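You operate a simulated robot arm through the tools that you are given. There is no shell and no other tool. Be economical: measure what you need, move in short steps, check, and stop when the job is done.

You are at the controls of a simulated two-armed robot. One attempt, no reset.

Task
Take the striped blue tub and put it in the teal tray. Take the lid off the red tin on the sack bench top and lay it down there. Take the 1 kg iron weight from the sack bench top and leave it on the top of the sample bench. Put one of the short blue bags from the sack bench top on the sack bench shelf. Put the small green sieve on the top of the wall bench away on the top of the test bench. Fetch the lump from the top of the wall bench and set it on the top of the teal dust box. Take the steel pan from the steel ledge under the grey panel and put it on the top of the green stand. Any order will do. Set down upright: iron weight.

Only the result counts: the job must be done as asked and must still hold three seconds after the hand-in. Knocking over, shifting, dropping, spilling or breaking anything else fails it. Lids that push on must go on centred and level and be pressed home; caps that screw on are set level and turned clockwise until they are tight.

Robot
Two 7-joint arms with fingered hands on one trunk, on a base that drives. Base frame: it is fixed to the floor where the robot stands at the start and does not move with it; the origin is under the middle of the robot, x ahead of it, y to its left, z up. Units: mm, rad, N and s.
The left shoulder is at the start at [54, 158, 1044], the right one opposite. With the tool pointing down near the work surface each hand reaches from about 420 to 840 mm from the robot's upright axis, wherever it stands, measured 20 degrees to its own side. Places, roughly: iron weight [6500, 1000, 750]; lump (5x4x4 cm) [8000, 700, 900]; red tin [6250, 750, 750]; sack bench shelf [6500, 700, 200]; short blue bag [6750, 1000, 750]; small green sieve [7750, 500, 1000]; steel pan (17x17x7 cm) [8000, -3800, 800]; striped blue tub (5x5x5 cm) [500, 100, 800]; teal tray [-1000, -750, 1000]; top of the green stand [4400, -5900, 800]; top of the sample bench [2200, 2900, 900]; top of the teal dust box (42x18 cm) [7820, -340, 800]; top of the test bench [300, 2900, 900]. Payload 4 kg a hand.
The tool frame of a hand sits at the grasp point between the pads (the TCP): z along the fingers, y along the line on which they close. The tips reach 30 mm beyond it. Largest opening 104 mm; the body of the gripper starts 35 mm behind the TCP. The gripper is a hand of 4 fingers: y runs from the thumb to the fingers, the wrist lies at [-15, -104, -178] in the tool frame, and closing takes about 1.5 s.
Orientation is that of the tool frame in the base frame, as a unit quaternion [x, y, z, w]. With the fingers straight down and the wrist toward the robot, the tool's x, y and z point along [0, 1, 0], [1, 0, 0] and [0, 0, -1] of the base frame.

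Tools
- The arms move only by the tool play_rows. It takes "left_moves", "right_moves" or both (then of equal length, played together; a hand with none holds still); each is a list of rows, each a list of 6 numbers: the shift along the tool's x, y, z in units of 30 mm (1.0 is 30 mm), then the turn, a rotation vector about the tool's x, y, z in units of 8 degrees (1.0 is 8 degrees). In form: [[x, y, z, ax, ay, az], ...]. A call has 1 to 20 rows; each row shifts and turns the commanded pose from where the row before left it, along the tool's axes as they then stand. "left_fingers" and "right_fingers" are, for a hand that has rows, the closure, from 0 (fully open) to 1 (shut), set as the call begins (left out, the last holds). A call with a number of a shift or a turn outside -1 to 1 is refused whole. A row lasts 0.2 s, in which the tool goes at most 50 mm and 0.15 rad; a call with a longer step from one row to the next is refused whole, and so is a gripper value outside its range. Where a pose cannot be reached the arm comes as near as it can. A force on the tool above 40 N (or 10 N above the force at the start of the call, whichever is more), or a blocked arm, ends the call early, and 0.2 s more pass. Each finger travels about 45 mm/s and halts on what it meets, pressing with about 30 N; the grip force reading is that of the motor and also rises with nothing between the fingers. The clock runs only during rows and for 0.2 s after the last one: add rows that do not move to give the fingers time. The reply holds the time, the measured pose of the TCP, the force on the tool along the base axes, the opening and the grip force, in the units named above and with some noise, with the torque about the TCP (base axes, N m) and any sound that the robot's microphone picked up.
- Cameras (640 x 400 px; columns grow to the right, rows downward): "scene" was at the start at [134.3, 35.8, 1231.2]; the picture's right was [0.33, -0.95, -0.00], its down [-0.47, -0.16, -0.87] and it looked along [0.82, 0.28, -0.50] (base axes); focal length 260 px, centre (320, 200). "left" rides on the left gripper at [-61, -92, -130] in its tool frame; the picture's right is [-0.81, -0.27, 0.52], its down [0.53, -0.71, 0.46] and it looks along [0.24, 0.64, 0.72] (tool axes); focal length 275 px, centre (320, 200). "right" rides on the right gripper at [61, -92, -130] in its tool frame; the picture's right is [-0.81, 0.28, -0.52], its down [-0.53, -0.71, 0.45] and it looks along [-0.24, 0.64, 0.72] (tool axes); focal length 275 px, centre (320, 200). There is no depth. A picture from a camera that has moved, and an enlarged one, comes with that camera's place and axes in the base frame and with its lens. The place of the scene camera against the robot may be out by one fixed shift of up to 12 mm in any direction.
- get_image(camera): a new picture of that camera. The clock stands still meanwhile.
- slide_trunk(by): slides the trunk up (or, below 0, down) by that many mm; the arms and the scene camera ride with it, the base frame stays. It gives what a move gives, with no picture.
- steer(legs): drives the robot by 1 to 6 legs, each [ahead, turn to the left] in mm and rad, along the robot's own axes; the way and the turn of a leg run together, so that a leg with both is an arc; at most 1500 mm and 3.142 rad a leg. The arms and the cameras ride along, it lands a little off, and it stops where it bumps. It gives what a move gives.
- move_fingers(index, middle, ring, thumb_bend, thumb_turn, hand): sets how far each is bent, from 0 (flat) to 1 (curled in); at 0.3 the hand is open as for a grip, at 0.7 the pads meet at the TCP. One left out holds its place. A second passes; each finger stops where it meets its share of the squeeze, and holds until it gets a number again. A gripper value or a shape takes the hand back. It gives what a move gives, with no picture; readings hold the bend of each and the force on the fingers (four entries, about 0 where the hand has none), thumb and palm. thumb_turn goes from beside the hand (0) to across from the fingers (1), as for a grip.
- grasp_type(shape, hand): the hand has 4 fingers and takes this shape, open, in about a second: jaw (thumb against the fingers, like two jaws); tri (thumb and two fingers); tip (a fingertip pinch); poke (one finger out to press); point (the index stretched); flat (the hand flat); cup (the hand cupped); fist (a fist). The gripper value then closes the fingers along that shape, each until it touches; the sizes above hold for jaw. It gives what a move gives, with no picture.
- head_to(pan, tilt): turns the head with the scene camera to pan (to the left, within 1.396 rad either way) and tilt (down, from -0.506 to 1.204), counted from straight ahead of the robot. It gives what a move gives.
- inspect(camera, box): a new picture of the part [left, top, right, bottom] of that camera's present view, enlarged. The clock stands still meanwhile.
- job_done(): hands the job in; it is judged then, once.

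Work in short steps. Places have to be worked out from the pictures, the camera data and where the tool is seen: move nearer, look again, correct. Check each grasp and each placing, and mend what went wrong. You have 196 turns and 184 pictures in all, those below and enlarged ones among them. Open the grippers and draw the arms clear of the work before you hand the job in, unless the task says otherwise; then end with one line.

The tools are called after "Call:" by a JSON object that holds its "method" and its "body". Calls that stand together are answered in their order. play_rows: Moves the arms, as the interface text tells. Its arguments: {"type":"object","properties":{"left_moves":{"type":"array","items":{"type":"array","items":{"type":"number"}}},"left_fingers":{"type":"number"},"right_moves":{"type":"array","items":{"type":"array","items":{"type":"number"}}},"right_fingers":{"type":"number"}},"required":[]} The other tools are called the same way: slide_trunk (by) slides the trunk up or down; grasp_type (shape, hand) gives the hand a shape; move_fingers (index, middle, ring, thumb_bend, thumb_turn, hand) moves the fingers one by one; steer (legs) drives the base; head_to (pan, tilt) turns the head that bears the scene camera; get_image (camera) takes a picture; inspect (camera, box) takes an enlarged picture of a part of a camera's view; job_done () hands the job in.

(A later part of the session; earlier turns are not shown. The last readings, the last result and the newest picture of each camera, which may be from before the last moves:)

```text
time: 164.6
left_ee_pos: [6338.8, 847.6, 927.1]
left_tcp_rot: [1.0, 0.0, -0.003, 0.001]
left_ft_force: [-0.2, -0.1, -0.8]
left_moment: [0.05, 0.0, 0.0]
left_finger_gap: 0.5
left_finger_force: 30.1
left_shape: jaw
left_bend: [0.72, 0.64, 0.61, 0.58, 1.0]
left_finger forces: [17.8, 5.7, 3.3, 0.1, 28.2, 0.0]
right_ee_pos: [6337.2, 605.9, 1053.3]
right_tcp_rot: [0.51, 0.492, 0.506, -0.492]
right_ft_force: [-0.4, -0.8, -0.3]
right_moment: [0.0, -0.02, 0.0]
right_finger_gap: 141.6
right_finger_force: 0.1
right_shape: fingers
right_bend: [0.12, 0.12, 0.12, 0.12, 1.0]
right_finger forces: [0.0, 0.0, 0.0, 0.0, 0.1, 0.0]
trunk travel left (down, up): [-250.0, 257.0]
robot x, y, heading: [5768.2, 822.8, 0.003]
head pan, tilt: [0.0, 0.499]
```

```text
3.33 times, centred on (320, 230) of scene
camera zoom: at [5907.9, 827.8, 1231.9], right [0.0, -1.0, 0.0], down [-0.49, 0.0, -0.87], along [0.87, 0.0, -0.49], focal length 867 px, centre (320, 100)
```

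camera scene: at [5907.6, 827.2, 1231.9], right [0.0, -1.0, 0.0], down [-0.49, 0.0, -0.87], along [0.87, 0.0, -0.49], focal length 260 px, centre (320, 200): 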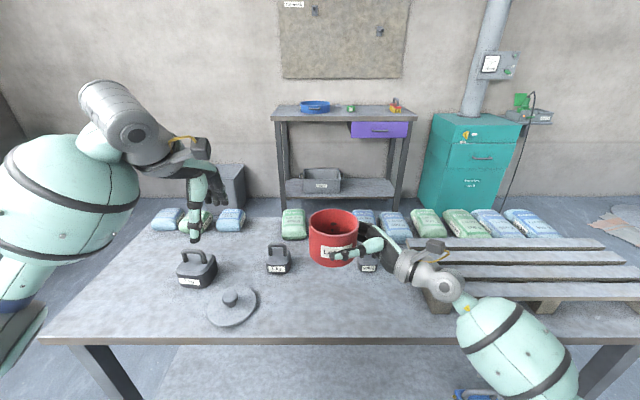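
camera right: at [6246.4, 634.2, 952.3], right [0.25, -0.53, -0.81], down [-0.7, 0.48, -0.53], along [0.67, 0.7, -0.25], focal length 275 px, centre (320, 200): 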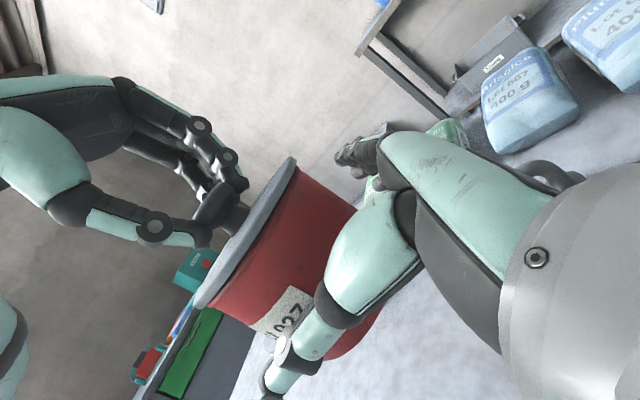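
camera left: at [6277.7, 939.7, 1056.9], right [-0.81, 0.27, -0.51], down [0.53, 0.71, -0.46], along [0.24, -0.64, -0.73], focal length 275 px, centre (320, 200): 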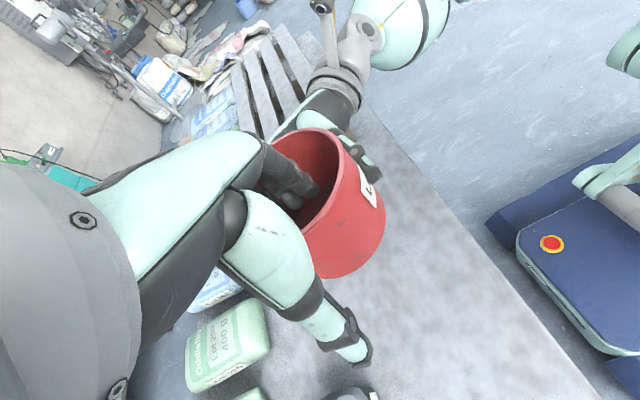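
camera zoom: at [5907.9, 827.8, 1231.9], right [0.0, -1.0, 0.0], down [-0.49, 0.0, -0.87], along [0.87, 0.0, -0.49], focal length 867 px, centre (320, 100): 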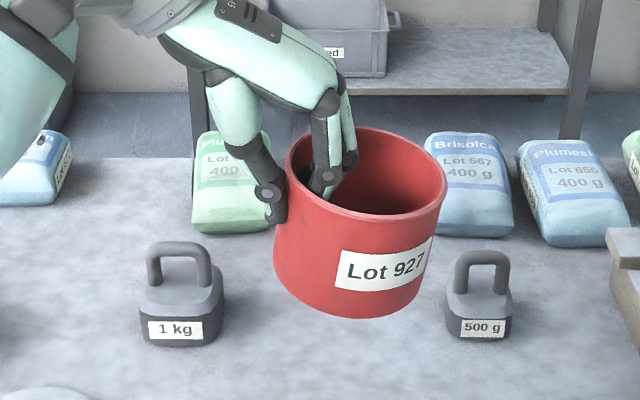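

The tin hangs from the wall pinch, tilted about 7°. I correct the tilt by rolling the hand and lower it toward its old place.

Call:
{"method": "play_rows", "body": {"left_moves": [[0, 0.2, 0, -0.85, 0, 0], [0, 0, 0, 0, 0, 0]]}}

Call:
{"method": "inspect", "body": {"camera": "scene", "box": [240, 170, 400, 290]}}

```text
time: 165.2
left_ee_pos: [6339.0, 842.7, 927.0]
left_tcp_rot: [0.998, 0.001, -0.003, 0.059]
left_ft_force: [-0.1, 0.0, -0.3]
left_moment: [0.05, 0.0, 0.0]
left_finger_gap: 0.3
left_finger_force: 30.3
left_shape: jaw
left_bend: [0.72, 0.64, 0.62, 0.58, 1.0]
left_finger forces: [17.9, 5.6, 3.3, 0.1, 28.3, 0.0]
right_ee_pos: [6336.8, 606.1, 1052.4]
right_tcp_rot: [0.511, 0.49, 0.506, -0.492]
right_ft_force: [0.1, 0.4, -0.2]
right_moment: [0.02, -0.01, -0.02]
right_finger_gap: 141.6
right_finger_force: 0.0
right_shape: fingers
right_bend: [0.12, 0.12, 0.12, 0.12, 1.0]
right_finger forces: [0.1, 0.0, 0.0, 0.0, 0.0, 0.0]
trunk travel left (down, up): [-250.0, 257.0]
robot x, y, heading: [5768.7, 818.3, 0.003]
head pan, tilt: [0.0, 0.499]
```

```text
3.33 times, centred on (320, 230) of scene
camera zoom: at [5908.0, 827.1, 1231.9], right [0.0, -1.0, 0.0], down [-0.49, 0.0, -0.87], along [0.87, 0.0, -0.49], focal length 867 px, centre (320, 100)
```

zoom: 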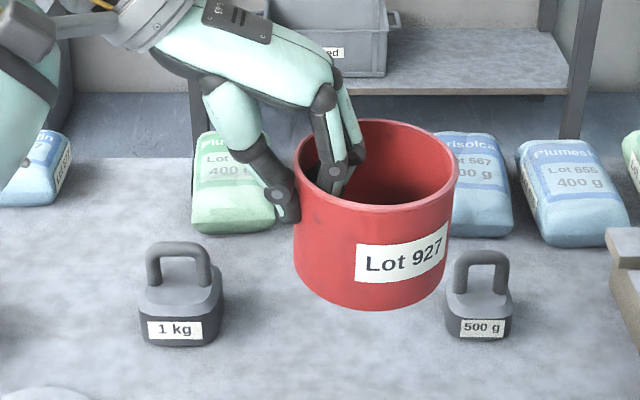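

Nearly upright. I trim 2° more and lower about 108 mm vertically.

Call:
{"method": "play_rows", "body": {"left_moves": [[0, 0, 0, -0.25, 0, 0], [0, -0.138, 0.89, 0, 0, 0], [0, -0.138, 0.89, 0, 0, 0], [0, -0.138, 0.89, 0, 0, 0], [0, -0.138, 0.89, 0, 0, 0], [0, 0, 0, 0, 0, 0], [0, 0, 0, 0, 0, 0]]}}

Call:
{"method": "inspect", "body": {"camera": "scene", "box": [240, 190, 400, 310]}}

```text
time: 166.8
left_ee_pos: [6336.6, 842.5, 819.3]
left_tcp_rot: [0.997, 0.001, -0.003, 0.076]
left_ft_force: [0.7, 0.1, 0.7]
left_moment: [0.05, 0.0, 0.0]
left_finger_gap: 0.6
left_finger_force: 29.6
left_shape: jaw
left_bend: [0.72, 0.64, 0.62, 0.58, 1.0]
left_finger forces: [18.1, 5.5, 3.4, 0.0, 28.3, 0.0]
right_ee_pos: [6338.4, 605.7, 1052.1]
right_tcp_rot: [0.511, 0.491, 0.505, -0.492]
right_ft_force: [-0.9, -0.3, 0.1]
right_moment: [0.04, 0.0, 0.02]
right_finger_gap: 141.7
right_finger_force: 0.0
right_shape: fingers
right_bend: [0.12, 0.12, 0.12, 0.12, 1.0]
right_finger forces: [0.0, 0.0, 0.1, 0.1, 0.0, 0.1]
trunk travel left (down, up): [-250.0, 257.0]
robot x, y, heading: [5768.3, 818.5, 0.002]
head pan, tilt: [0.0, 0.499]
```

```text
3.33 times, centred on (320, 250) of scene
camera zoom: at [5908.1, 827.6, 1231.9], right [0.0, -1.0, 0.0], down [-0.49, 0.0, -0.87], along [0.87, 0.0, -0.49], focal length 867 px, centre (320, 33)
```

zoom: 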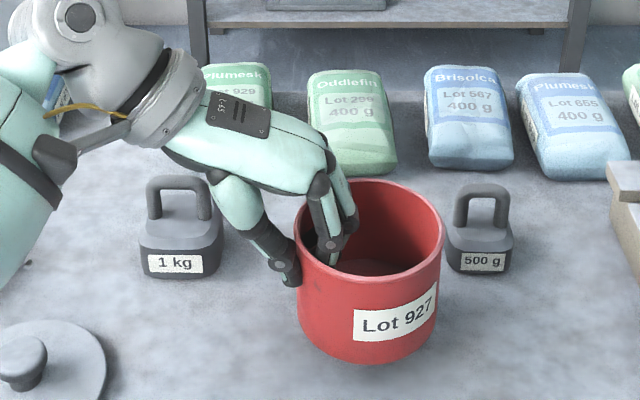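

I lower the rest in small guarded steps.

Call:
{"method": "play_rows", "body": {"left_moves": [[0, -0.046, 0.3, 0, 0, 0], [0, -0.03, 0.2, 0, 0, 0], [0, -0.02, 0.13, 0, 0, 0], [0, -0.02, 0.13, 0, 0, 0], [0, 0, 0, 0, 0, 0]]}}

Call:
{"method": "inspect", "body": {"camera": "scene", "box": [240, 190, 400, 310]}}

```text
time: 168.0
left_ee_pos: [6338.2, 841.4, 794.0]
left_tcp_rot: [0.997, 0.001, -0.004, 0.076]
left_ft_force: [0.2, 0.9, 0.6]
left_moment: [0.03, -0.01, -0.01]
left_finger_gap: 0.5
left_finger_force: 30.7
left_shape: jaw
left_bend: [0.72, 0.64, 0.62, 0.58, 1.0]
left_finger forces: [18.1, 5.6, 3.5, 0.1, 28.3, 0.0]
right_ee_pos: [6338.2, 606.1, 1052.5]
right_tcp_rot: [0.511, 0.491, 0.506, -0.493]
right_ft_force: [-0.2, -0.2, 0.0]
right_moment: [0.02, 0.01, -0.01]
right_finger_gap: 141.5
right_finger_force: 0.1
right_shape: fingers
right_bend: [0.12, 0.12, 0.12, 0.12, 1.0]
right_finger forces: [0.0, 0.0, 0.0, 0.1, 0.0, 0.1]
trunk travel left (down, up): [-250.0, 257.0]
robot x, y, heading: [5770.8, 821.7, 0.004]
head pan, tilt: [0.0, 0.499]
```

```text
3.33 times, centred on (320, 250) of scene
camera zoom: at [5908.0, 827.5, 1231.9], right [0.0, -1.0, 0.0], down [-0.49, 0.0, -0.87], along [0.87, 0.0, -0.49], focal length 867 px, centre (320, 33)
```

zoom: 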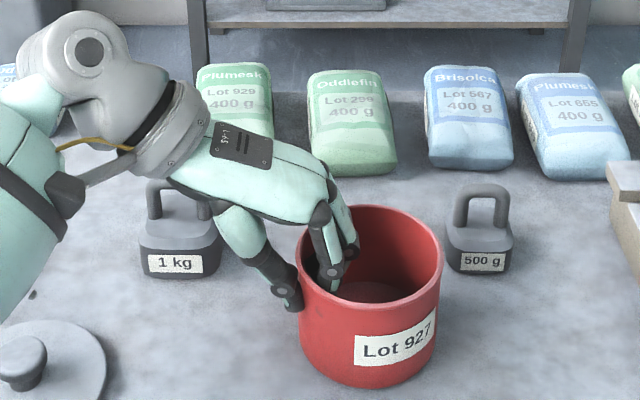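

No contact yet; I continue in 4 mm steps.

Call:
{"method": "play_rows", "body": {"left_moves": [[0, -0.02, 0.13, 0, 0, 0], [0, -0.02, 0.13, 0, 0, 0], [0, -0.02, 0.13, 0, 0, 0], [0, 0, 0, 0, 0, 0]]}}

Call:
{"method": "inspect", "body": {"camera": "scene", "box": [240, 190, 400, 310]}}

```text
time: 169.0
left_ee_pos: [6338.1, 842.6, 788.7]
left_tcp_rot: [0.997, 0.002, 0.003, 0.08]
left_ft_force: [2.0, 7.4, 39.0]
left_moment: [-0.23, -0.06, -0.04]
left_finger_gap: 1.1
left_finger_force: 30.3
left_shape: jaw
left_bend: [0.72, 0.63, 0.62, 0.59, 1.0]
left_finger forces: [19.9, 7.9, 4.4, 0.0, 38.9, 0.0]
right_ee_pos: [6334.0, 607.5, 1053.8]
right_tcp_rot: [0.509, 0.492, 0.507, -0.492]
right_ft_force: [-0.4, 0.1, 0.6]
right_moment: [0.0, 0.02, 0.0]
right_finger_gap: 141.7
right_finger_force: 0.0
right_shape: fingers
right_bend: [0.12, 0.12, 0.12, 0.12, 1.0]
right_finger forces: [0.1, 0.0, 0.0, 0.0, 0.0, 0.1]
trunk travel left (down, up): [-250.0, 257.0]
robot x, y, heading: [5766.8, 822.7, 0.005]
head pan, tilt: [0.0, 0.499]
```

```text
3.33 times, centred on (320, 250) of scene
camera zoom: at [5903.8, 828.3, 1232.6], right [0.0, -1.0, 0.0], down [-0.49, 0.0, -0.87], along [0.87, 0.0, -0.49], focal length 867 px, centre (320, 33)
```

zoom: 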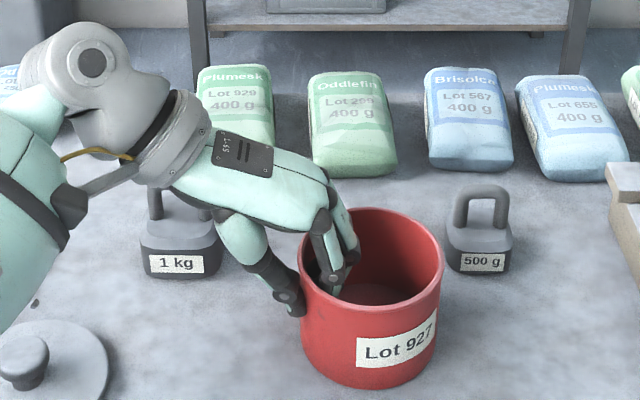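

The tin is on the table. I ease up slightly, open halfway, and withdraw upward.

Call:
{"method": "play_rows", "body": {"left_moves": [[0, 0.01, -0.13, 0, 0, 0], [0, 0, 0, 0, 0, 0]]}}

Call:
{"method": "play_rows", "body": {"left_moves": [[0, 0, 0, 0, 0, 0], [0, 0, 0, 0, 0, 0], [0, 0, 0, 0, 0, 0], [0, 0, 0, 0, 0, 0], [0, 0, 0, 0, 0, 0], [0, 0, 0, 0, 0, 0]], "left_fingers": 0.5}}

Call:
{"method": "inspect", "body": {"camera": "scene", "box": [240, 190, 400, 310]}}

```text
time: 169.6
left_ee_pos: [6337.3, 841.4, 789.4]
left_tcp_rot: [0.997, 0.001, -0.002, 0.076]
left_ft_force: [1.4, 2.3, 26.4]
left_moment: [-0.24, -0.07, -0.05]
left_finger_gap: 1.2
left_finger_force: 29.8
left_shape: jaw
left_bend: [0.72, 0.63, 0.62, 0.59, 1.0]
left_finger forces: [20.2, 7.8, 4.1, 0.0, 34.3, 0.0]
right_ee_pos: [6335.6, 606.4, 1052.0]
right_tcp_rot: [0.509, 0.492, 0.506, -0.492]
right_ft_force: [0.0, 0.2, 0.9]
right_moment: [0.0, -0.03, -0.02]
right_finger_gap: 141.6
right_finger_force: 0.0
right_shape: fingers
right_bend: [0.12, 0.12, 0.12, 0.12, 1.0]
right_finger forces: [0.0, 0.0, 0.0, 0.0, 0.0, 0.0]
trunk travel left (down, up): [-250.0, 257.0]
robot x, y, heading: [5769.8, 818.5, 0.002]
head pan, tilt: [0.0, 0.499]
```

```text
time: 171.0
left_ee_pos: [6338.5, 842.4, 787.8]
left_tcp_rot: [0.997, 0.001, -0.004, 0.076]
left_ft_force: [0.2, 0.3, -0.5]
left_moment: [0.01, 0.0, -0.02]
left_finger_gap: 51.6
left_finger_force: 0.1
left_shape: jaw
left_bend: [0.74, 0.45, 0.41, 0.7, 1.0]
left_finger forces: [0.0, 0.0, 0.0, 0.0, 0.0, 0.1]
right_ee_pos: [6338.1, 605.6, 1052.3]
right_tcp_rot: [0.511, 0.49, 0.505, -0.493]
right_ft_force: [0.0, -0.1, -0.1]
right_moment: [0.02, 0.0, 0.01]
right_finger_gap: 141.6
right_finger_force: 0.1
right_shape: fingers
right_bend: [0.12, 0.12, 0.12, 0.12, 1.0]
right_finger forces: [0.0, 0.0, 0.0, 0.0, 0.1, 0.0]
trunk travel left (down, up): [-250.0, 257.0]
robot x, y, heading: [5769.3, 819.0, -0.002]
head pan, tilt: [0.0, 0.499]
```

```text
3.33 times, centred on (320, 250) of scene
camera zoom: at [5908.1, 827.5, 1231.8], right [0.0, -1.0, 0.0], down [-0.49, 0.0, -0.87], along [0.87, 0.0, -0.49], focal length 867 px, centre (320, 33)
```

zoom: 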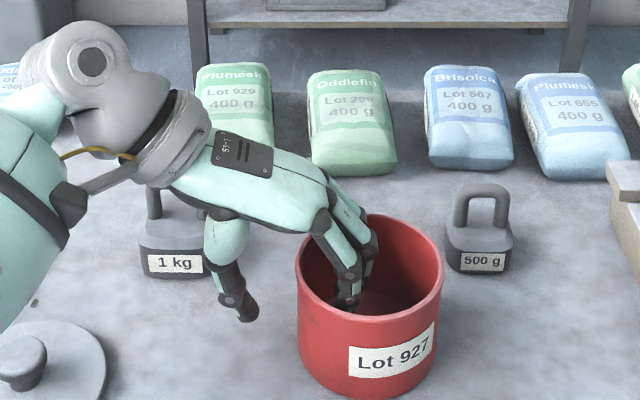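

I open fully and then rise vertically.

Call:
{"method": "play_rows", "body": {"left_moves": [[0, 0, 0, 0, 0, 0], [0, 0, 0, 0, 0, 0], [0, 0, 0, 0, 0, 0], [0, 0, 0, 0, 0, 0], [0, 0.07, -0.45, 0, 0, 0], [0, 0.138, -0.89, 0, 0, 0], [0, 0.138, -0.89, 0, 0, 0], [0, 0.138, -0.89, 0, 0, 0], [0, 0.138, -0.89, 0, 0, 0], [0, 0.138, -0.89, 0, 0, 0], [0, 0.138, -0.89, 0, 0, 0], [0, 0.138, -0.89, 0, 0, 0]], "left_fingers": 0}}

Call:
{"method": "get_image", "body": {"camera": "scene"}}

Call:
{"method": "get_image", "body": {"camera": "left"}}

```text
time: 173.6
left_ee_pos: [6337.7, 843.3, 992.6]
left_tcp_rot: [0.997, 0.0, -0.004, 0.076]
left_ft_force: [0.4, -0.9, -0.3]
left_moment: [-0.01, 0.02, 0.01]
left_finger_gap: 103.7
left_finger_force: 0.0
left_shape: jaw
left_bend: [0.3, 0.3, 0.3, 0.3, 0.98]
left_finger forces: [0.1, 0.1, 0.0, 0.0, 0.0, 0.1]
right_ee_pos: [6337.8, 606.8, 1052.7]
right_tcp_rot: [0.511, 0.491, 0.506, -0.492]
right_ft_force: [0.4, 0.0, -0.5]
right_moment: [0.0, 0.03, -0.01]
right_finger_gap: 141.9
right_finger_force: 0.0
right_shape: fingers
right_bend: [0.12, 0.12, 0.12, 0.12, 1.0]
right_finger forces: [0.1, 0.0, 0.1, 0.1, 0.0, 0.0]
trunk travel left (down, up): [-250.0, 257.0]
robot x, y, heading: [5769.0, 820.2, 0.001]
head pan, tilt: [0.0, 0.499]
```

```text
105 pictures are left
camera scene: at [5907.6, 827.3, 1231.9], right [0.0, -1.0, 0.0], down [-0.49, 0.0, -0.87], along [0.87, 0.0, -0.49], focal length 260 px, centre (320, 200)
```

scene: 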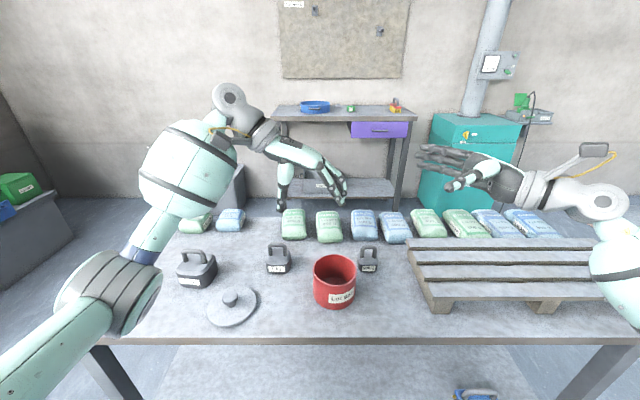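

```text
104 pictures are left
camera left: at [6277.1, 953.3, 1107.3], right [-0.81, 0.19, -0.55], down [0.53, 0.64, -0.56], along [0.24, -0.75, -0.62], focal length 275 px, centre (320, 200)
```

left: 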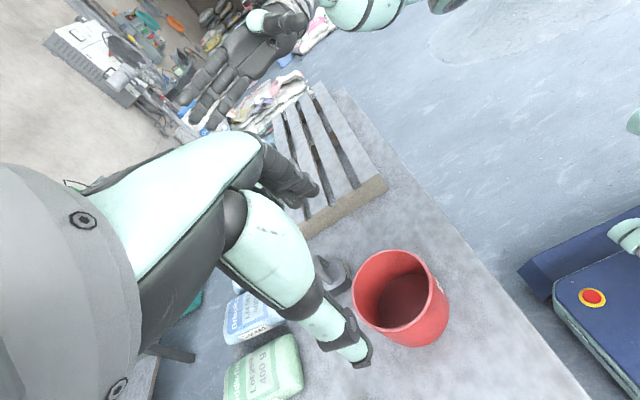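

The tin stands open on the bench. Now I return both hands to the fingers-down pose, then back off and re-approach further left for the short blue bag.

Call:
{"method": "play_rows", "body": {"left_moves": [[0, 0, -0.5, 0.55, 0, 0], [0, 0, -0.5, 0.55, 0, 0], [0.5, 0, 0, 0, 0, -1], [0, -0.5, 0, 0, 0, -1], [0, -0.5, 0, 0, 0, -1], [0, -0.5, 0, 0, 0, -1], [0, 0, 0, 0, 0, -1], [0, 0, 0, 0, 0, -1], [0, 0, 0, 0, 0, -1], [0, 0, 0, 0, 0, -1], [0, 0, 0, 0, 0, -1], [0, -0.7, 0, 0, 0, -1], [0, -0.7, 0, 0, 0, -1], [0, -0.7, 0, 0, 0, -0.2]], "right_moves": [[0, 0, 0, 0, -0.94, 0], [0, 0, 0, 0, -0.94, 0], [0, 0, 0, 0, -0.94, 0], [0, 0, 0, 0, -0.94, 0], [0, 0, 0, 0, -0.94, 0], [0, 0, 0, 0, -0.94, 0], [0, 0, 0, 0, -0.94, 0], [0, 0, 0, 0, -0.94, 0], [0, 0, 0, 0, -0.94, 0], [0, 0, 0, 0, -0.94, 0], [0, 0, 0, 0, -0.94, 0], [0, -0.7, 0, 0, -0.94, 0], [0, -0.7, 0, 0, 0, -0.3], [0, -0.7, 0, 0, 0, 0]], "right_fingers": 0}}

Call:
{"method": "steer", "body": {"legs": [[-320, 0], [0, 0.5], [330, 0], [0, -0.5]]}}

Call:
{"method": "get_image", "body": {"camera": "scene"}}

```text
time: 176.6
left_ee_pos: [6280.8, 900.5, 1021.8]
left_tcp_rot: [0.709, 0.706, -0.002, -0.002]
left_ft_force: [0.4, 0.1, 0.0]
left_moment: [0.01, -0.03, -0.01]
left_finger_gap: 103.5
left_finger_force: 0.0
left_shape: jaw
left_bend: [0.3, 0.3, 0.3, 0.3, 0.98]
left_finger forces: [0.0, 0.0, 0.0, 0.0, 0.0, 0.1]
right_ee_pos: [6274.5, 606.9, 1054.6]
right_tcp_rot: [0.705, 0.71, -0.004, 0.001]
right_ft_force: [0.2, 0.3, -0.3]
right_moment: [-0.03, 0.01, 0.01]
right_finger_gap: 104.2
right_finger_force: 0.0
right_shape: jaw
right_bend: [0.3, 0.3, 0.3, 0.3, 0.98]
right_finger forces: [0.0, 0.1, 0.0, 0.0, 0.0, 0.0]
trunk travel left (down, up): [-250.0, 257.0]
robot x, y, heading: [5767.6, 818.2, 0.004]
head pan, tilt: [0.0, 0.499]
```

```text
time: 183.4
left_ee_pos: [6246.8, 1060.2, 1021.5]
left_tcp_rot: [0.709, 0.705, -0.002, -0.001]
left_ft_force: [-0.6, -0.2, 0.1]
left_moment: [0.0, -0.03, -0.03]
left_finger_gap: 103.6
left_finger_force: 0.0
left_shape: jaw
left_bend: [0.3, 0.3, 0.3, 0.3, 0.98]
left_finger forces: [0.1, 0.0, 0.1, 0.1, 0.0, 0.0]
right_ee_pos: [6241.7, 767.9, 1053.0]
right_tcp_rot: [0.704, 0.711, -0.004, 0.0]
right_ft_force: [-0.9, 0.6, -0.1]
right_moment: [0.02, 0.01, 0.01]
right_finger_gap: 103.8
right_finger_force: 0.1
right_shape: jaw
right_bend: [0.3, 0.3, 0.3, 0.3, 0.98]
right_finger forces: [0.1, 0.0, 0.1, 0.0, 0.0, 0.0]
trunk travel left (down, up): [-250.0, 257.0]
robot x, y, heading: [5737.9, 984.9, 0.005]
head pan, tilt: [0.0, 0.499]
```

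```text
103 pictures are left
camera scene: at [5874.7, 994.9, 1231.9], right [0.0, -1.0, 0.0], down [-0.49, 0.0, -0.87], along [0.87, 0.0, -0.49], focal length 260 px, centre (320, 200)
```

scene: 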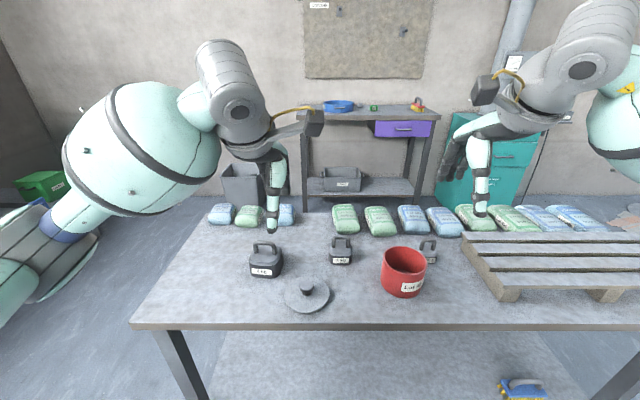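

I advance 100 mm and bring the left hand over the nearer short blue bag at about [6625, 1114].

Call:
{"method": "steer", "body": {"legs": [[100, 0]]}}

Call:
{"method": "play_rows", "body": {"left_moves": [[0.18, 0.927, 0, 0, 0, 0], [0.18, 0.927, 0, 0, 0, 0], [0.18, 0.927, 0, 0, 0, 0], [0.18, 0.927, 0, 0, 0, 0], [0.18, 0.927, 0, 0, 0, 0], [0.18, 0.927, 0, 0, 0, 0], [0.18, 0.927, 0, 0, 0, 0], [0.18, 0.927, 0, 0, 0, 0], [0.18, 0.927, 0, 0, 0, 0], [0.18, 0.927, 0, 0, 0, 0], [0, 0, 1, 0, 0, 0], [0, 0, 1, 0, 0, 0], [0, 0, 1, 0, 0, 0], [0, 0, 1, 0, 0, 0], [0, 0, 0, 0, 0, 0], [0, 0, 0, 0, 0, 0]]}}

Call:
{"method": "get_image", "body": {"camera": "left"}}

Call:
{"method": "inspect", "body": {"camera": "scene", "box": [180, 170, 340, 270]}}

```text
time: 184.5
left_ee_pos: [6341.9, 1060.7, 1026.6]
left_tcp_rot: [0.711, 0.703, 0.0, 0.003]
left_ft_force: [0.0, -0.3, -0.2]
left_moment: [-0.02, 0.05, 0.0]
left_finger_gap: 103.7
left_finger_force: 0.1
left_shape: jaw
left_bend: [0.3, 0.3, 0.3, 0.3, 0.97]
left_finger forces: [0.1, 0.0, 0.0, 0.0, 0.0, 0.0]
right_ee_pos: [6336.0, 767.8, 1057.2]
right_tcp_rot: [0.704, 0.71, -0.002, 0.002]
right_ft_force: [1.1, 0.1, -0.9]
right_moment: [-0.02, 0.04, 0.04]
right_finger_gap: 104.2
right_finger_force: 0.0
right_shape: jaw
right_bend: [0.3, 0.3, 0.3, 0.3, 0.98]
right_finger forces: [0.1, 0.0, 0.0, 0.0, 0.0, 0.1]
trunk travel left (down, up): [-250.0, 257.0]
robot x, y, heading: [5834.5, 988.2, 0.003]
head pan, tilt: [0.0, 0.499]
```

```text
time: 187.9
left_ee_pos: [6609.7, 1110.0, 917.3]
left_tcp_rot: [0.711, 0.703, 0.005, 0.009]
left_ft_force: [1.0, 0.1, -0.2]
left_moment: [-0.03, 0.01, -0.02]
left_finger_gap: 104.2
left_finger_force: 0.0
left_shape: jaw
left_bend: [0.3, 0.3, 0.3, 0.3, 0.98]
left_finger forces: [0.0, 0.0, 0.1, 0.0, 0.1, 0.0]
right_ee_pos: [6321.8, 769.1, 1064.9]
right_tcp_rot: [0.704, 0.71, 0.002, 0.008]
right_ft_force: [-0.2, 0.0, 0.4]
right_moment: [0.0, -0.02, 0.01]
right_finger_gap: 103.9
right_finger_force: 0.1
right_shape: jaw
right_bend: [0.3, 0.3, 0.3, 0.3, 0.98]
right_finger forces: [0.1, 0.0, 0.0, 0.0, 0.0, 0.0]
trunk travel left (down, up): [-250.0, 257.0]
robot x, y, heading: [5835.6, 989.6, 0.015]
head pan, tilt: [0.0, 0.499]
```

```text
102 pictures are left
camera left: at [6513.9, 1051.4, 1045.6], right [-0.27, -0.81, -0.52], down [-0.7, 0.54, -0.47], along [0.66, 0.23, -0.71], focal length 275 px, centre (320, 200)
```

left: 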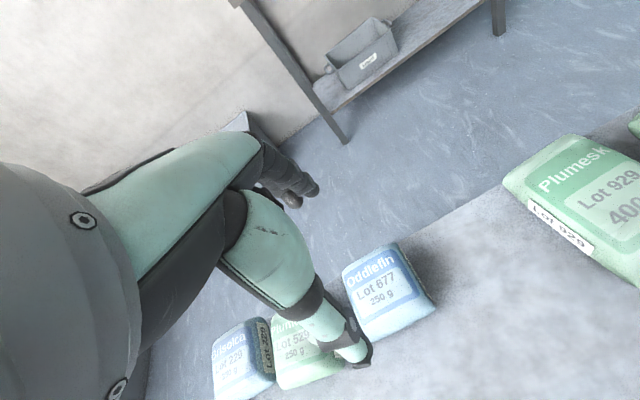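

```text
4.00 times, centred on (260, 220) of scene
camera zoom: at [5976.3, 996.1, 1231.9], right [0.01, -1.0, 0.0], down [-0.49, 0.0, -0.87], along [0.87, 0.0, -0.49], focal length 1041 px, centre (560, 120)
```

zoom: 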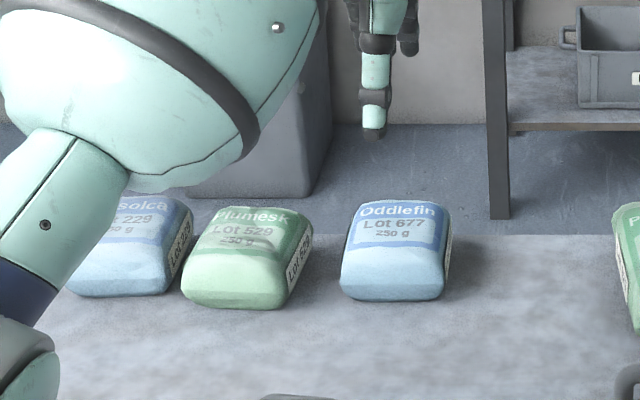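

The hand is over the bag (centre ≈ [6616, 1109]). I descend to z≈776 and close.

Call:
{"method": "play_rows", "body": {"left_moves": [[0, 0.15, 0.94, 0.15, 0, 0], [0, 0, 0.94, 0, 0, 0], [0, 0, 0.94, 0, 0, 0], [0, 0, 0.94, 0, 0, 0], [0, 0, 0.9, 0, 0, 0], [0, 0, 0, 0, 0, 0]]}}

Call:
{"method": "play_rows", "body": {"left_moves": [[0, 0, 0, 0, 0, 0], [0, 0, 0, 0, 0, 0], [0, 0, 0, 0, 0, 0], [0, 0, 0, 0, 0, 0], [0, 0, 0, 0, 0, 0], [0, 0, 0, 0, 0, 0], [0, 0, 0, 0, 0, 0]], "left_fingers": 1}}

Call:
{"method": "get_image", "body": {"camera": "left"}}

```text
time: 189.3
left_ee_pos: [6614.9, 1109.6, 776.8]
left_tcp_rot: [0.711, 0.704, -0.002, 0.001]
left_ft_force: [-0.1, -0.6, 0.8]
left_moment: [0.0, -0.06, 0.0]
left_finger_gap: 104.1
left_finger_force: 0.1
left_shape: jaw
left_bend: [0.29, 0.3, 0.3, 0.3, 0.98]
left_finger forces: [1.3, 0.1, 0.0, 0.0, 0.1, 0.0]
right_ee_pos: [6322.2, 768.2, 1064.5]
right_tcp_rot: [0.704, 0.71, 0.002, 0.009]
right_ft_force: [1.2, -0.6, 0.0]
right_moment: [0.02, 0.04, -0.01]
right_finger_gap: 103.9
right_finger_force: 0.2
right_shape: jaw
right_bend: [0.3, 0.3, 0.3, 0.3, 0.98]
right_finger forces: [0.1, 0.1, 0.1, 0.0, 0.0, 0.0]
trunk travel left (down, up): [-250.0, 257.0]
robot x, y, heading: [5836.1, 986.3, 0.003]
head pan, tilt: [0.0, 0.499]
```

```text
time: 190.9
left_ee_pos: [6614.6, 1111.0, 776.5]
left_tcp_rot: [0.711, 0.704, -0.002, 0.002]
left_ft_force: [0.3, -0.1, -1.1]
left_moment: [-0.02, 0.06, -0.04]
left_finger_gap: 80.4
left_finger_force: 29.9
left_shape: jaw
left_bend: [0.36, 0.36, 0.33, 0.57, 0.99]
left_finger forces: [15.9, 8.9, 3.6, 0.0, 28.5, 0.1]
right_ee_pos: [6321.4, 769.2, 1063.7]
right_tcp_rot: [0.704, 0.71, 0.002, 0.008]
right_ft_force: [0.8, -0.7, 0.0]
right_moment: [0.01, 0.03, 0.02]
right_finger_gap: 103.9
right_finger_force: 0.1
right_shape: jaw
right_bend: [0.3, 0.3, 0.3, 0.3, 0.98]
right_finger forces: [0.1, 0.1, 0.0, 0.0, 0.0, 0.1]
trunk travel left (down, up): [-250.0, 257.0]
robot x, y, heading: [5836.5, 985.7, 0.007]
head pan, tilt: [0.0, 0.499]
```

```text
100 pictures are left
camera left: at [6522.2, 1051.0, 907.4], right [-0.28, -0.81, -0.51], down [-0.71, 0.54, -0.46], along [0.65, 0.23, -0.73], focal length 275 px, centre (320, 200)
```

left: 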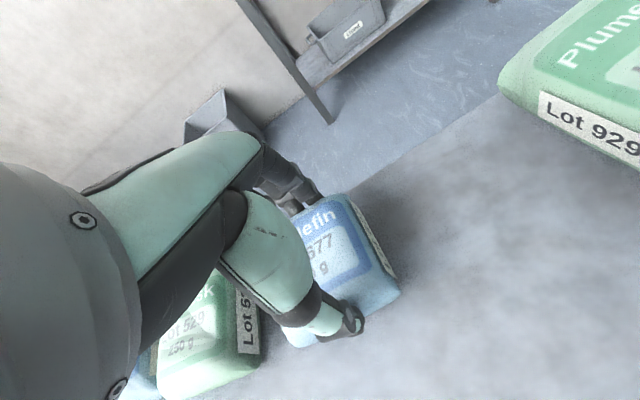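

The bag is gripped. I lift it, draw it back, and drive back 200 mm.

Call:
{"method": "play_rows", "body": {"left_moves": [[0, 0, -0.5, 0, 0, 0], [0, 0, -1, 0, 0, 0], [0, 0, -1, 0, 0, 0], [0, 0, -1, 0, 0, 0], [0, 0, -1, 0, 0, 0], [0, 0, -1, 0, 0, 0], [0, 0, -1, 0, 0, 0], [0, 0, -1, 0, 0, 0], [0, -1, 0, 0, 0, 0], [0, -1, 0, 0, 0, 0], [0, -1, 0, 0, 0, 0], [0, -1, 0, 0, 0, 0], [0, -1, 0, 0, 0, 0], [0, -1, 0, 0, 0, 0], [0, -1, 0, 0, 0, 0], [0, -1, 0, 0, 0, 0], [0, -1, 0, 0, 0, 0]]}}

Call:
{"method": "steer", "body": {"legs": [[-210, 0]]}}

Call:
{"method": "get_image", "body": {"camera": "scene"}}

```text
time: 194.5
left_ee_pos: [6343.2, 1114.4, 1002.3]
left_tcp_rot: [0.71, 0.704, -0.003, 0.002]
left_ft_force: [-0.5, 0.1, -2.4]
left_moment: [-0.04, 0.0, -0.02]
left_finger_gap: 80.3
left_finger_force: 30.2
left_shape: jaw
left_bend: [0.36, 0.36, 0.33, 0.57, 0.98]
left_finger forces: [15.8, 8.7, 3.8, 0.0, 28.2, 0.1]
right_ee_pos: [6319.8, 768.3, 1064.7]
right_tcp_rot: [0.704, 0.71, 0.003, 0.008]
right_ft_force: [-0.2, 0.7, -0.8]
right_moment: [0.02, -0.02, 0.01]
right_finger_gap: 103.6
right_finger_force: 0.2
right_shape: jaw
right_bend: [0.3, 0.3, 0.3, 0.3, 0.98]
right_finger forces: [0.1, 0.0, 0.0, 0.1, 0.0, 0.1]
trunk travel left (down, up): [-250.0, 257.0]
robot x, y, heading: [5837.9, 989.4, 0.004]
head pan, tilt: [0.0, 0.499]
```

```text
time: 196.2
left_ee_pos: [6132.6, 1113.8, 1002.8]
left_tcp_rot: [0.711, 0.704, -0.002, 0.002]
left_ft_force: [0.1, 0.2, -2.1]
left_moment: [0.0, -0.03, -0.02]
left_finger_gap: 79.8
left_finger_force: 30.2
left_shape: jaw
left_bend: [0.36, 0.36, 0.33, 0.57, 0.98]
left_finger forces: [15.8, 8.7, 3.8, 0.1, 28.2, 0.0]
right_ee_pos: [6109.3, 767.4, 1065.0]
right_tcp_rot: [0.704, 0.711, 0.002, 0.009]
right_ft_force: [-1.2, 0.3, -0.1]
right_moment: [-0.03, -0.02, 0.01]
right_finger_gap: 104.2
right_finger_force: 0.1
right_shape: jaw
right_bend: [0.3, 0.3, 0.3, 0.3, 0.98]
right_finger forces: [0.0, 0.1, 0.0, 0.0, 0.0, 0.1]
trunk travel left (down, up): [-250.0, 257.0]
robot x, y, heading: [5624.6, 986.0, 0.007]
head pan, tilt: [0.0, 0.499]
```

```text
99 pictures are left
camera scene: at [5765.0, 994.9, 1232.0], right [0.01, -1.0, 0.0], down [-0.49, 0.0, -0.87], along [0.87, 0.0, -0.49], focal length 260 px, centre (320, 200)
```

scene: 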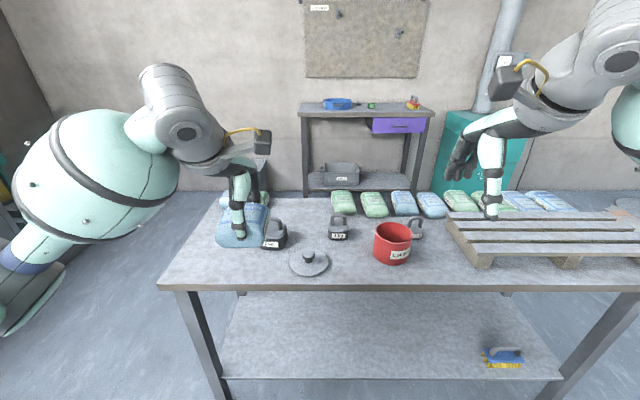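

I pull the left hand back slightly, lower the trunk fully, and then lower the hand in front of the bench.

Call:
{"method": "play_rows", "body": {"left_moves": [[0, -0.8, 0, 0, 0, 0], [0, 0, 0, 0, 0, 0]], "right_moves": [[0, -1, 0, 0, 0, 0], [0, -1, 0, 0, 0, 0]]}}

Call:
{"method": "slide_trunk", "body": {"by": -245}}

Call:
{"method": "play_rows", "body": {"left_moves": [[0, 0, 1, 0, 0, 0], [0, 0, 1, 0, 0, 0], [0, 0, 1, 0, 0, 0], [0, 0, 1, 0, 0, 0], [0, 0, 1, 0, 0, 0], [0, 0, 1, 0, 0, 0], [0, 0, 1, 0, 0, 0], [0, 0, 1, 0, 0, 0], [0, 0, 1, 0, 0, 0], [0, 0, 1, 0, 0, 0], [0, 0, 1, 0, 0, 0], [0, 0, 1, 0, 0, 0], [0, 0, 0, 0, 0, 0], [0, 0, 0, 0, 0, 0]]}}

Call:
{"method": "get_image", "body": {"camera": "scene"}}

Call:
{"method": "get_image", "body": {"camera": "left"}}

```text
time: 196.8
left_ee_pos: [6096.8, 1113.4, 1008.0]
left_tcp_rot: [0.711, 0.704, 0.003, 0.006]
left_ft_force: [0.6, 0.3, -2.0]
left_moment: [-0.05, 0.01, 0.0]
left_finger_gap: 80.2
left_finger_force: 30.3
left_shape: jaw
left_bend: [0.36, 0.36, 0.33, 0.58, 0.98]
left_finger forces: [16.7, 9.2, 4.1, 0.0, 30.0, 0.0]
right_ee_pos: [6038.2, 765.4, 1068.2]
right_tcp_rot: [0.704, 0.71, 0.007, 0.013]
right_ft_force: [-0.4, 0.5, -0.2]
right_moment: [-0.02, 0.0, -0.02]
right_finger_gap: 104.0
right_finger_force: 0.0
right_shape: jaw
right_bend: [0.3, 0.3, 0.3, 0.3, 0.98]
right_finger forces: [0.0, 0.1, 0.1, 0.1, 0.0, 0.0]
trunk travel left (down, up): [-250.0, 257.0]
robot x, y, heading: [5628.3, 987.1, 0.002]
head pan, tilt: [0.0, 0.499]
```

```text
time: 199.3
left_ee_pos: [6098.0, 1112.6, 762.4]
left_tcp_rot: [0.711, 0.703, 0.003, 0.007]
left_ft_force: [0.7, -0.8, -2.3]
left_moment: [-0.03, -0.02, -0.03]
left_finger_gap: 80.1
left_finger_force: 30.5
left_shape: jaw
left_bend: [0.36, 0.36, 0.33, 0.58, 0.98]
left_finger forces: [16.7, 9.2, 4.0, 0.0, 30.0, 0.0]
right_ee_pos: [6038.1, 766.1, 822.7]
right_tcp_rot: [0.704, 0.71, 0.007, 0.012]
right_ft_force: [0.5, 0.1, 0.5]
right_moment: [0.0, 0.01, 0.0]
right_finger_gap: 103.8
right_finger_force: 0.0
right_shape: jaw
right_bend: [0.3, 0.3, 0.3, 0.3, 0.98]
right_finger forces: [0.0, 0.0, 0.1, 0.1, 0.0, 0.0]
trunk travel left (down, up): [-5.0, 502.0]
robot x, y, heading: [5631.7, 989.9, -0.003]
head pan, tilt: [0.0, 0.499]
```

```text
time: 202.3
left_ee_pos: [6101.7, 1111.1, 401.7]
left_tcp_rot: [0.711, 0.704, 0.002, 0.006]
left_ft_force: [-0.6, 0.2, -2.0]
left_moment: [-0.05, -0.02, 0.0]
left_finger_gap: 80.1
left_finger_force: 30.2
left_shape: jaw
left_bend: [0.36, 0.36, 0.33, 0.58, 0.98]
left_finger forces: [16.3, 9.0, 3.9, 0.0, 29.2, 0.0]
right_ee_pos: [6038.2, 766.6, 823.2]
right_tcp_rot: [0.704, 0.71, 0.008, 0.013]
right_ft_force: [0.4, 0.2, 0.4]
right_moment: [0.01, 0.02, 0.03]
right_finger_gap: 103.9
right_finger_force: 0.0
right_shape: jaw
right_bend: [0.3, 0.3, 0.3, 0.3, 0.98]
right_finger forces: [0.0, 0.0, 0.1, 0.0, 0.0, 0.0]
trunk travel left (down, up): [-5.0, 502.0]
robot x, y, heading: [5624.3, 987.6, 0.006]
head pan, tilt: [0.0, 0.499]
```

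```text
98 pictures are left
camera scene: at [5762.9, 994.8, 987.2], right [0.01, -1.0, 0.0], down [-0.49, 0.0, -0.87], along [0.87, 0.0, -0.49], focal length 260 px, centre (320, 200)
```

scene: 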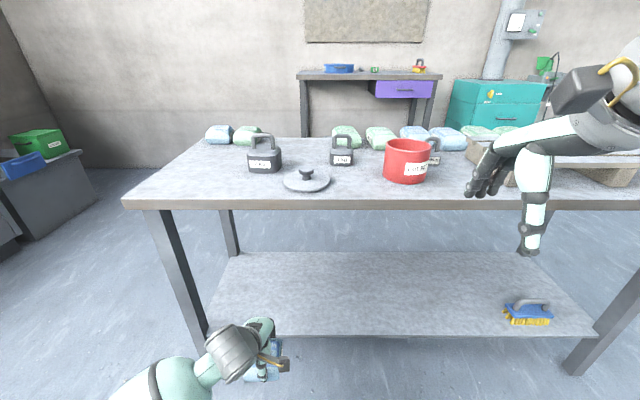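

```text
97 pictures are left
camera left: at [6007.6, 1052.3, 531.5], right [-0.28, -0.81, -0.52], down [-0.7, 0.54, -0.47], along [0.66, 0.23, -0.72], focal length 275 px, centre (320, 200)
```

left: 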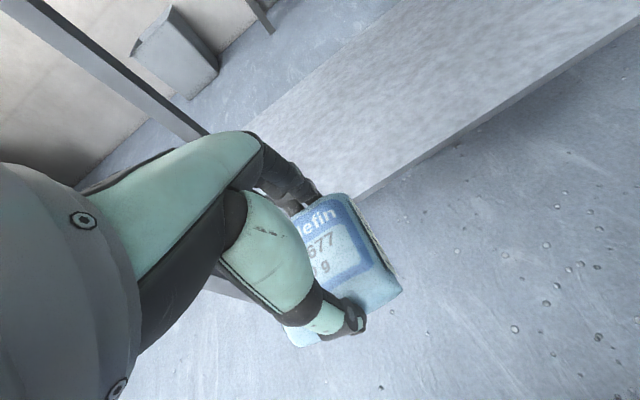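

Shelf front edge is near x 6275, z≈200. I lower to z≈300 and move forward over the shelf.

Call:
{"method": "play_rows", "body": {"left_moves": [[0, 0, 1, 0, 0, 0], [0, 0, 1, 0, 0, 0], [0, 0, 1, 0.1, 0, 0], [0, 0.98, 0.05, 0, 0, 0], [0, 0.98, 0.05, 0, 0, 0], [0, 0.98, 0.05, 0, 0, 0], [0, 0.98, 0.05, 0, 0, 0], [0, 0.98, 0, 0, 0, 0], [0, 0.98, 0, 0, 0, 0], [0, 0.98, 0, 0, 0, 0], [0, 0.98, 0, 0, 0, 0], [0, 0, 0, 0, 0, 0], [0, 0, 0, 0, 0, 0]]}}

Call:
{"method": "get_image", "body": {"camera": "left"}}

Call:
{"method": "inspect", "body": {"camera": "scene", "box": [200, 220, 400, 400]}}

```text
time: 205.1
left_ee_pos: [6339.3, 1107.5, 304.4]
left_tcp_rot: [0.71, 0.704, -0.003, 0.002]
left_ft_force: [0.2, -0.5, -1.5]
left_moment: [-0.02, -0.02, 0.02]
left_finger_gap: 79.9
left_finger_force: 30.4
left_shape: jaw
left_bend: [0.36, 0.36, 0.33, 0.58, 0.98]
left_finger forces: [15.7, 8.7, 3.8, 0.0, 28.1, 0.0]
right_ee_pos: [6038.3, 766.2, 823.2]
right_tcp_rot: [0.704, 0.71, 0.006, 0.013]
right_ft_force: [0.5, 0.3, -0.4]
right_moment: [0.02, -0.02, 0.01]
right_finger_gap: 104.2
right_finger_force: 0.0
right_shape: jaw
right_bend: [0.3, 0.3, 0.3, 0.3, 0.98]
right_finger forces: [0.0, 0.0, 0.0, 0.0, 0.1, 0.0]
trunk travel left (down, up): [-5.0, 502.0]
robot x, y, heading: [5622.5, 987.9, 0.008]
head pan, tilt: [0.0, 0.499]
```

```text
96 pictures are left
camera left: at [6247.1, 1048.8, 435.0], right [-0.28, -0.81, -0.51], down [-0.71, 0.54, -0.46], along [0.65, 0.23, -0.73], focal length 275 px, centre (320, 200)
```

left: 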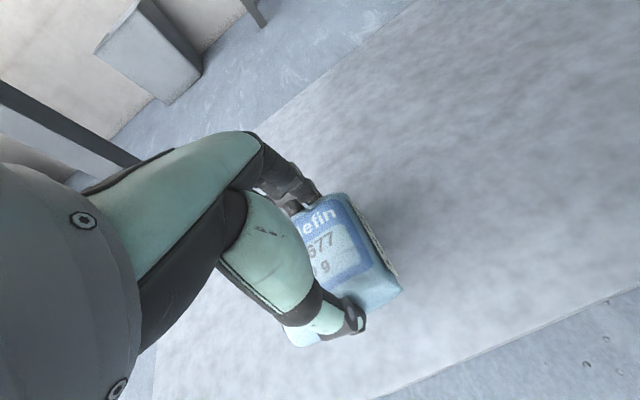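

```text
2.22 times, centred on (300, 310) of scene
camera zoom: at [5763.2, 994.9, 987.2], right [0.01, -1.0, 0.0], down [-0.49, 0.0, -0.87], along [0.87, 0.0, -0.49], focal length 578 px, centre (364, -44)
```

zoom: 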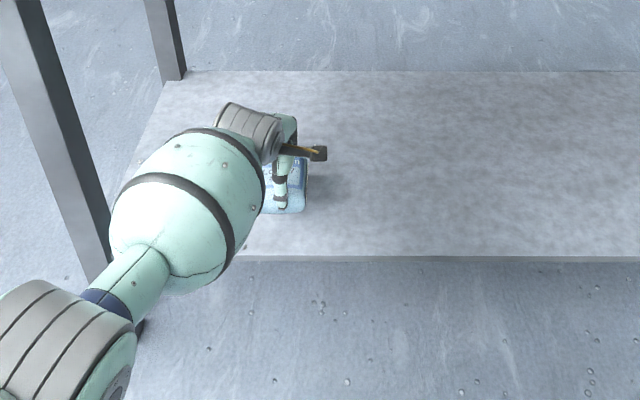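

Shelf is at z≈203 with the edge at x≈6262; the bag is fully over it. I lower to contact.

Call:
{"method": "play_rows", "body": {"left_moves": [[0, 0, 0.8, 0, 0, 0], [0, 0, 0.7, 0, 0, 0], [0, 0, 0.25, 0, 0, 0], [0, 0, 0.2, 0, 0, 0], [0, 0, 0, 0, 0, 0]]}}

```text
time: 206.3
left_ee_pos: [6330.1, 1107.8, 269.0]
left_tcp_rot: [0.711, 0.703, 0.005, 0.012]
left_ft_force: [12.5, -2.3, 37.7]
left_moment: [0.03, 0.0, -0.05]
left_finger_gap: 77.1
left_finger_force: 29.9
left_shape: jaw
left_bend: [0.31, 0.34, 0.31, 0.62, 0.99]
left_finger forces: [23.7, 12.3, 5.0, 0.1, 26.6, 0.0]
left hand out of reach, approached as far as the arm can: row 1, 2, 3, 4
right_ee_pos: [6035.9, 765.8, 825.2]
right_tcp_rot: [0.704, 0.71, 0.009, 0.013]
right_ft_force: [-0.4, -0.4, -0.1]
right_moment: [0.01, 0.01, -0.02]
right_finger_gap: 103.7
right_finger_force: 0.0
right_shape: jaw
right_bend: [0.3, 0.3, 0.3, 0.3, 0.98]
right_finger forces: [0.0, 0.0, 0.0, 0.0, 0.0, 0.0]
trunk travel left (down, up): [-5.0, 502.0]
robot x, y, heading: [5628.2, 990.3, 0.003]
head pan, tilt: [0.0, 0.499]
```

There is 38 N of contact; I look to confirm the bag is on the shelf.

Call:
{"method": "get_image", "body": {"camera": "left"}}

Call:
{"method": "inspect", "body": {"camera": "scene", "box": [220, 240, 340, 340]}}

```text
94 pictures are left
camera left: at [6233.8, 1049.9, 397.4], right [-0.27, -0.81, -0.52], down [-0.69, 0.54, -0.48], along [0.67, 0.23, -0.71], focal length 275 px, centre (320, 200)
```

left: 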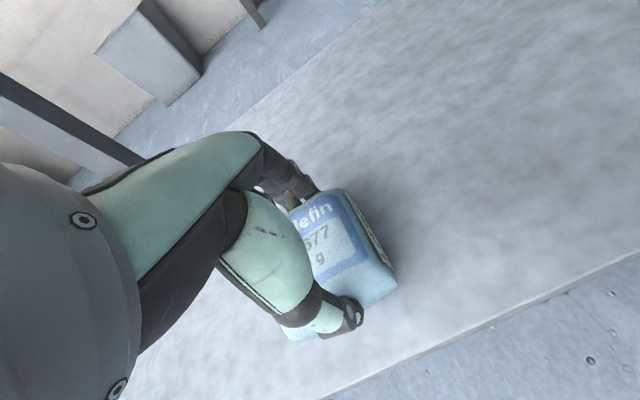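

```text
4.00 times, centred on (280, 290) of scene
camera zoom: at [5759.0, 994.1, 987.9], right [0.01, -1.0, 0.0], down [-0.49, 0.0, -0.87], along [0.87, 0.0, -0.49], focal length 1041 px, centre (480, -160)
```

zoom: 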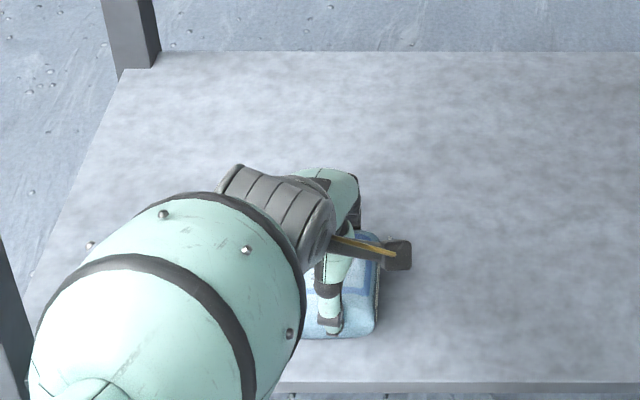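

The bag is on the shelf about 30 mm inside its edge. I release and rise clear, then draw out.

Call:
{"method": "play_rows", "body": {"left_moves": [[0, 0, -0.2, 0, 0, 0], [0, 0, 0, 0, 0, 0], [0, 0, 0, 0, 0, 0], [0, 0, 0, 0, 0, 0], [0, 0, 0, 0, 0, 0], [0, 0, 0, 0, 0, 0], [0, 0, -0.5, 0, 0, 0], [0, 0, -0.7, 0, 0, 0], [0, 0, -0.8, 0, 0, 0], [0, 0, -0.8, 0, 0, 0], [0, 0, -0.8, 0, 0, 0], [0, 0, 0, 0, 0, 0]], "left_fingers": 0}}

Call:
{"method": "get_image", "body": {"camera": "left"}}

```text
time: 208.9
left_ee_pos: [6318.2, 1113.9, 372.5]
left_tcp_rot: [0.711, 0.703, -0.003, 0.001]
left_ft_force: [0.5, 0.0, 0.2]
left_moment: [-0.01, -0.01, -0.01]
left_finger_gap: 103.9
left_finger_force: 0.0
left_shape: jaw
left_bend: [0.3, 0.3, 0.3, 0.3, 0.98]
left_finger forces: [0.0, 0.1, 0.1, 0.0, 0.1, 0.1]
right_ee_pos: [6038.7, 765.3, 824.1]
right_tcp_rot: [0.704, 0.71, 0.007, 0.013]
right_ft_force: [0.5, -0.7, -0.5]
right_moment: [0.01, 0.0, 0.0]
right_finger_gap: 104.2
right_finger_force: 0.0
right_shape: jaw
right_bend: [0.3, 0.3, 0.3, 0.3, 0.98]
right_finger forces: [0.0, 0.0, 0.1, 0.0, 0.0, 0.0]
trunk travel left (down, up): [-5.0, 502.0]
robot x, y, heading: [5627.9, 985.3, 0.006]
head pan, tilt: [0.0, 0.499]
```

```text
92 pictures are left
camera left: at [6225.7, 1054.5, 503.0], right [-0.28, -0.81, -0.51], down [-0.71, 0.54, -0.46], along [0.65, 0.23, -0.73], focal length 275 px, centre (320, 200)
```

left: 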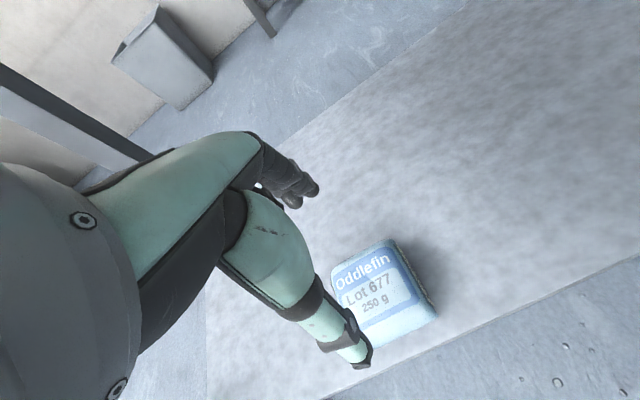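

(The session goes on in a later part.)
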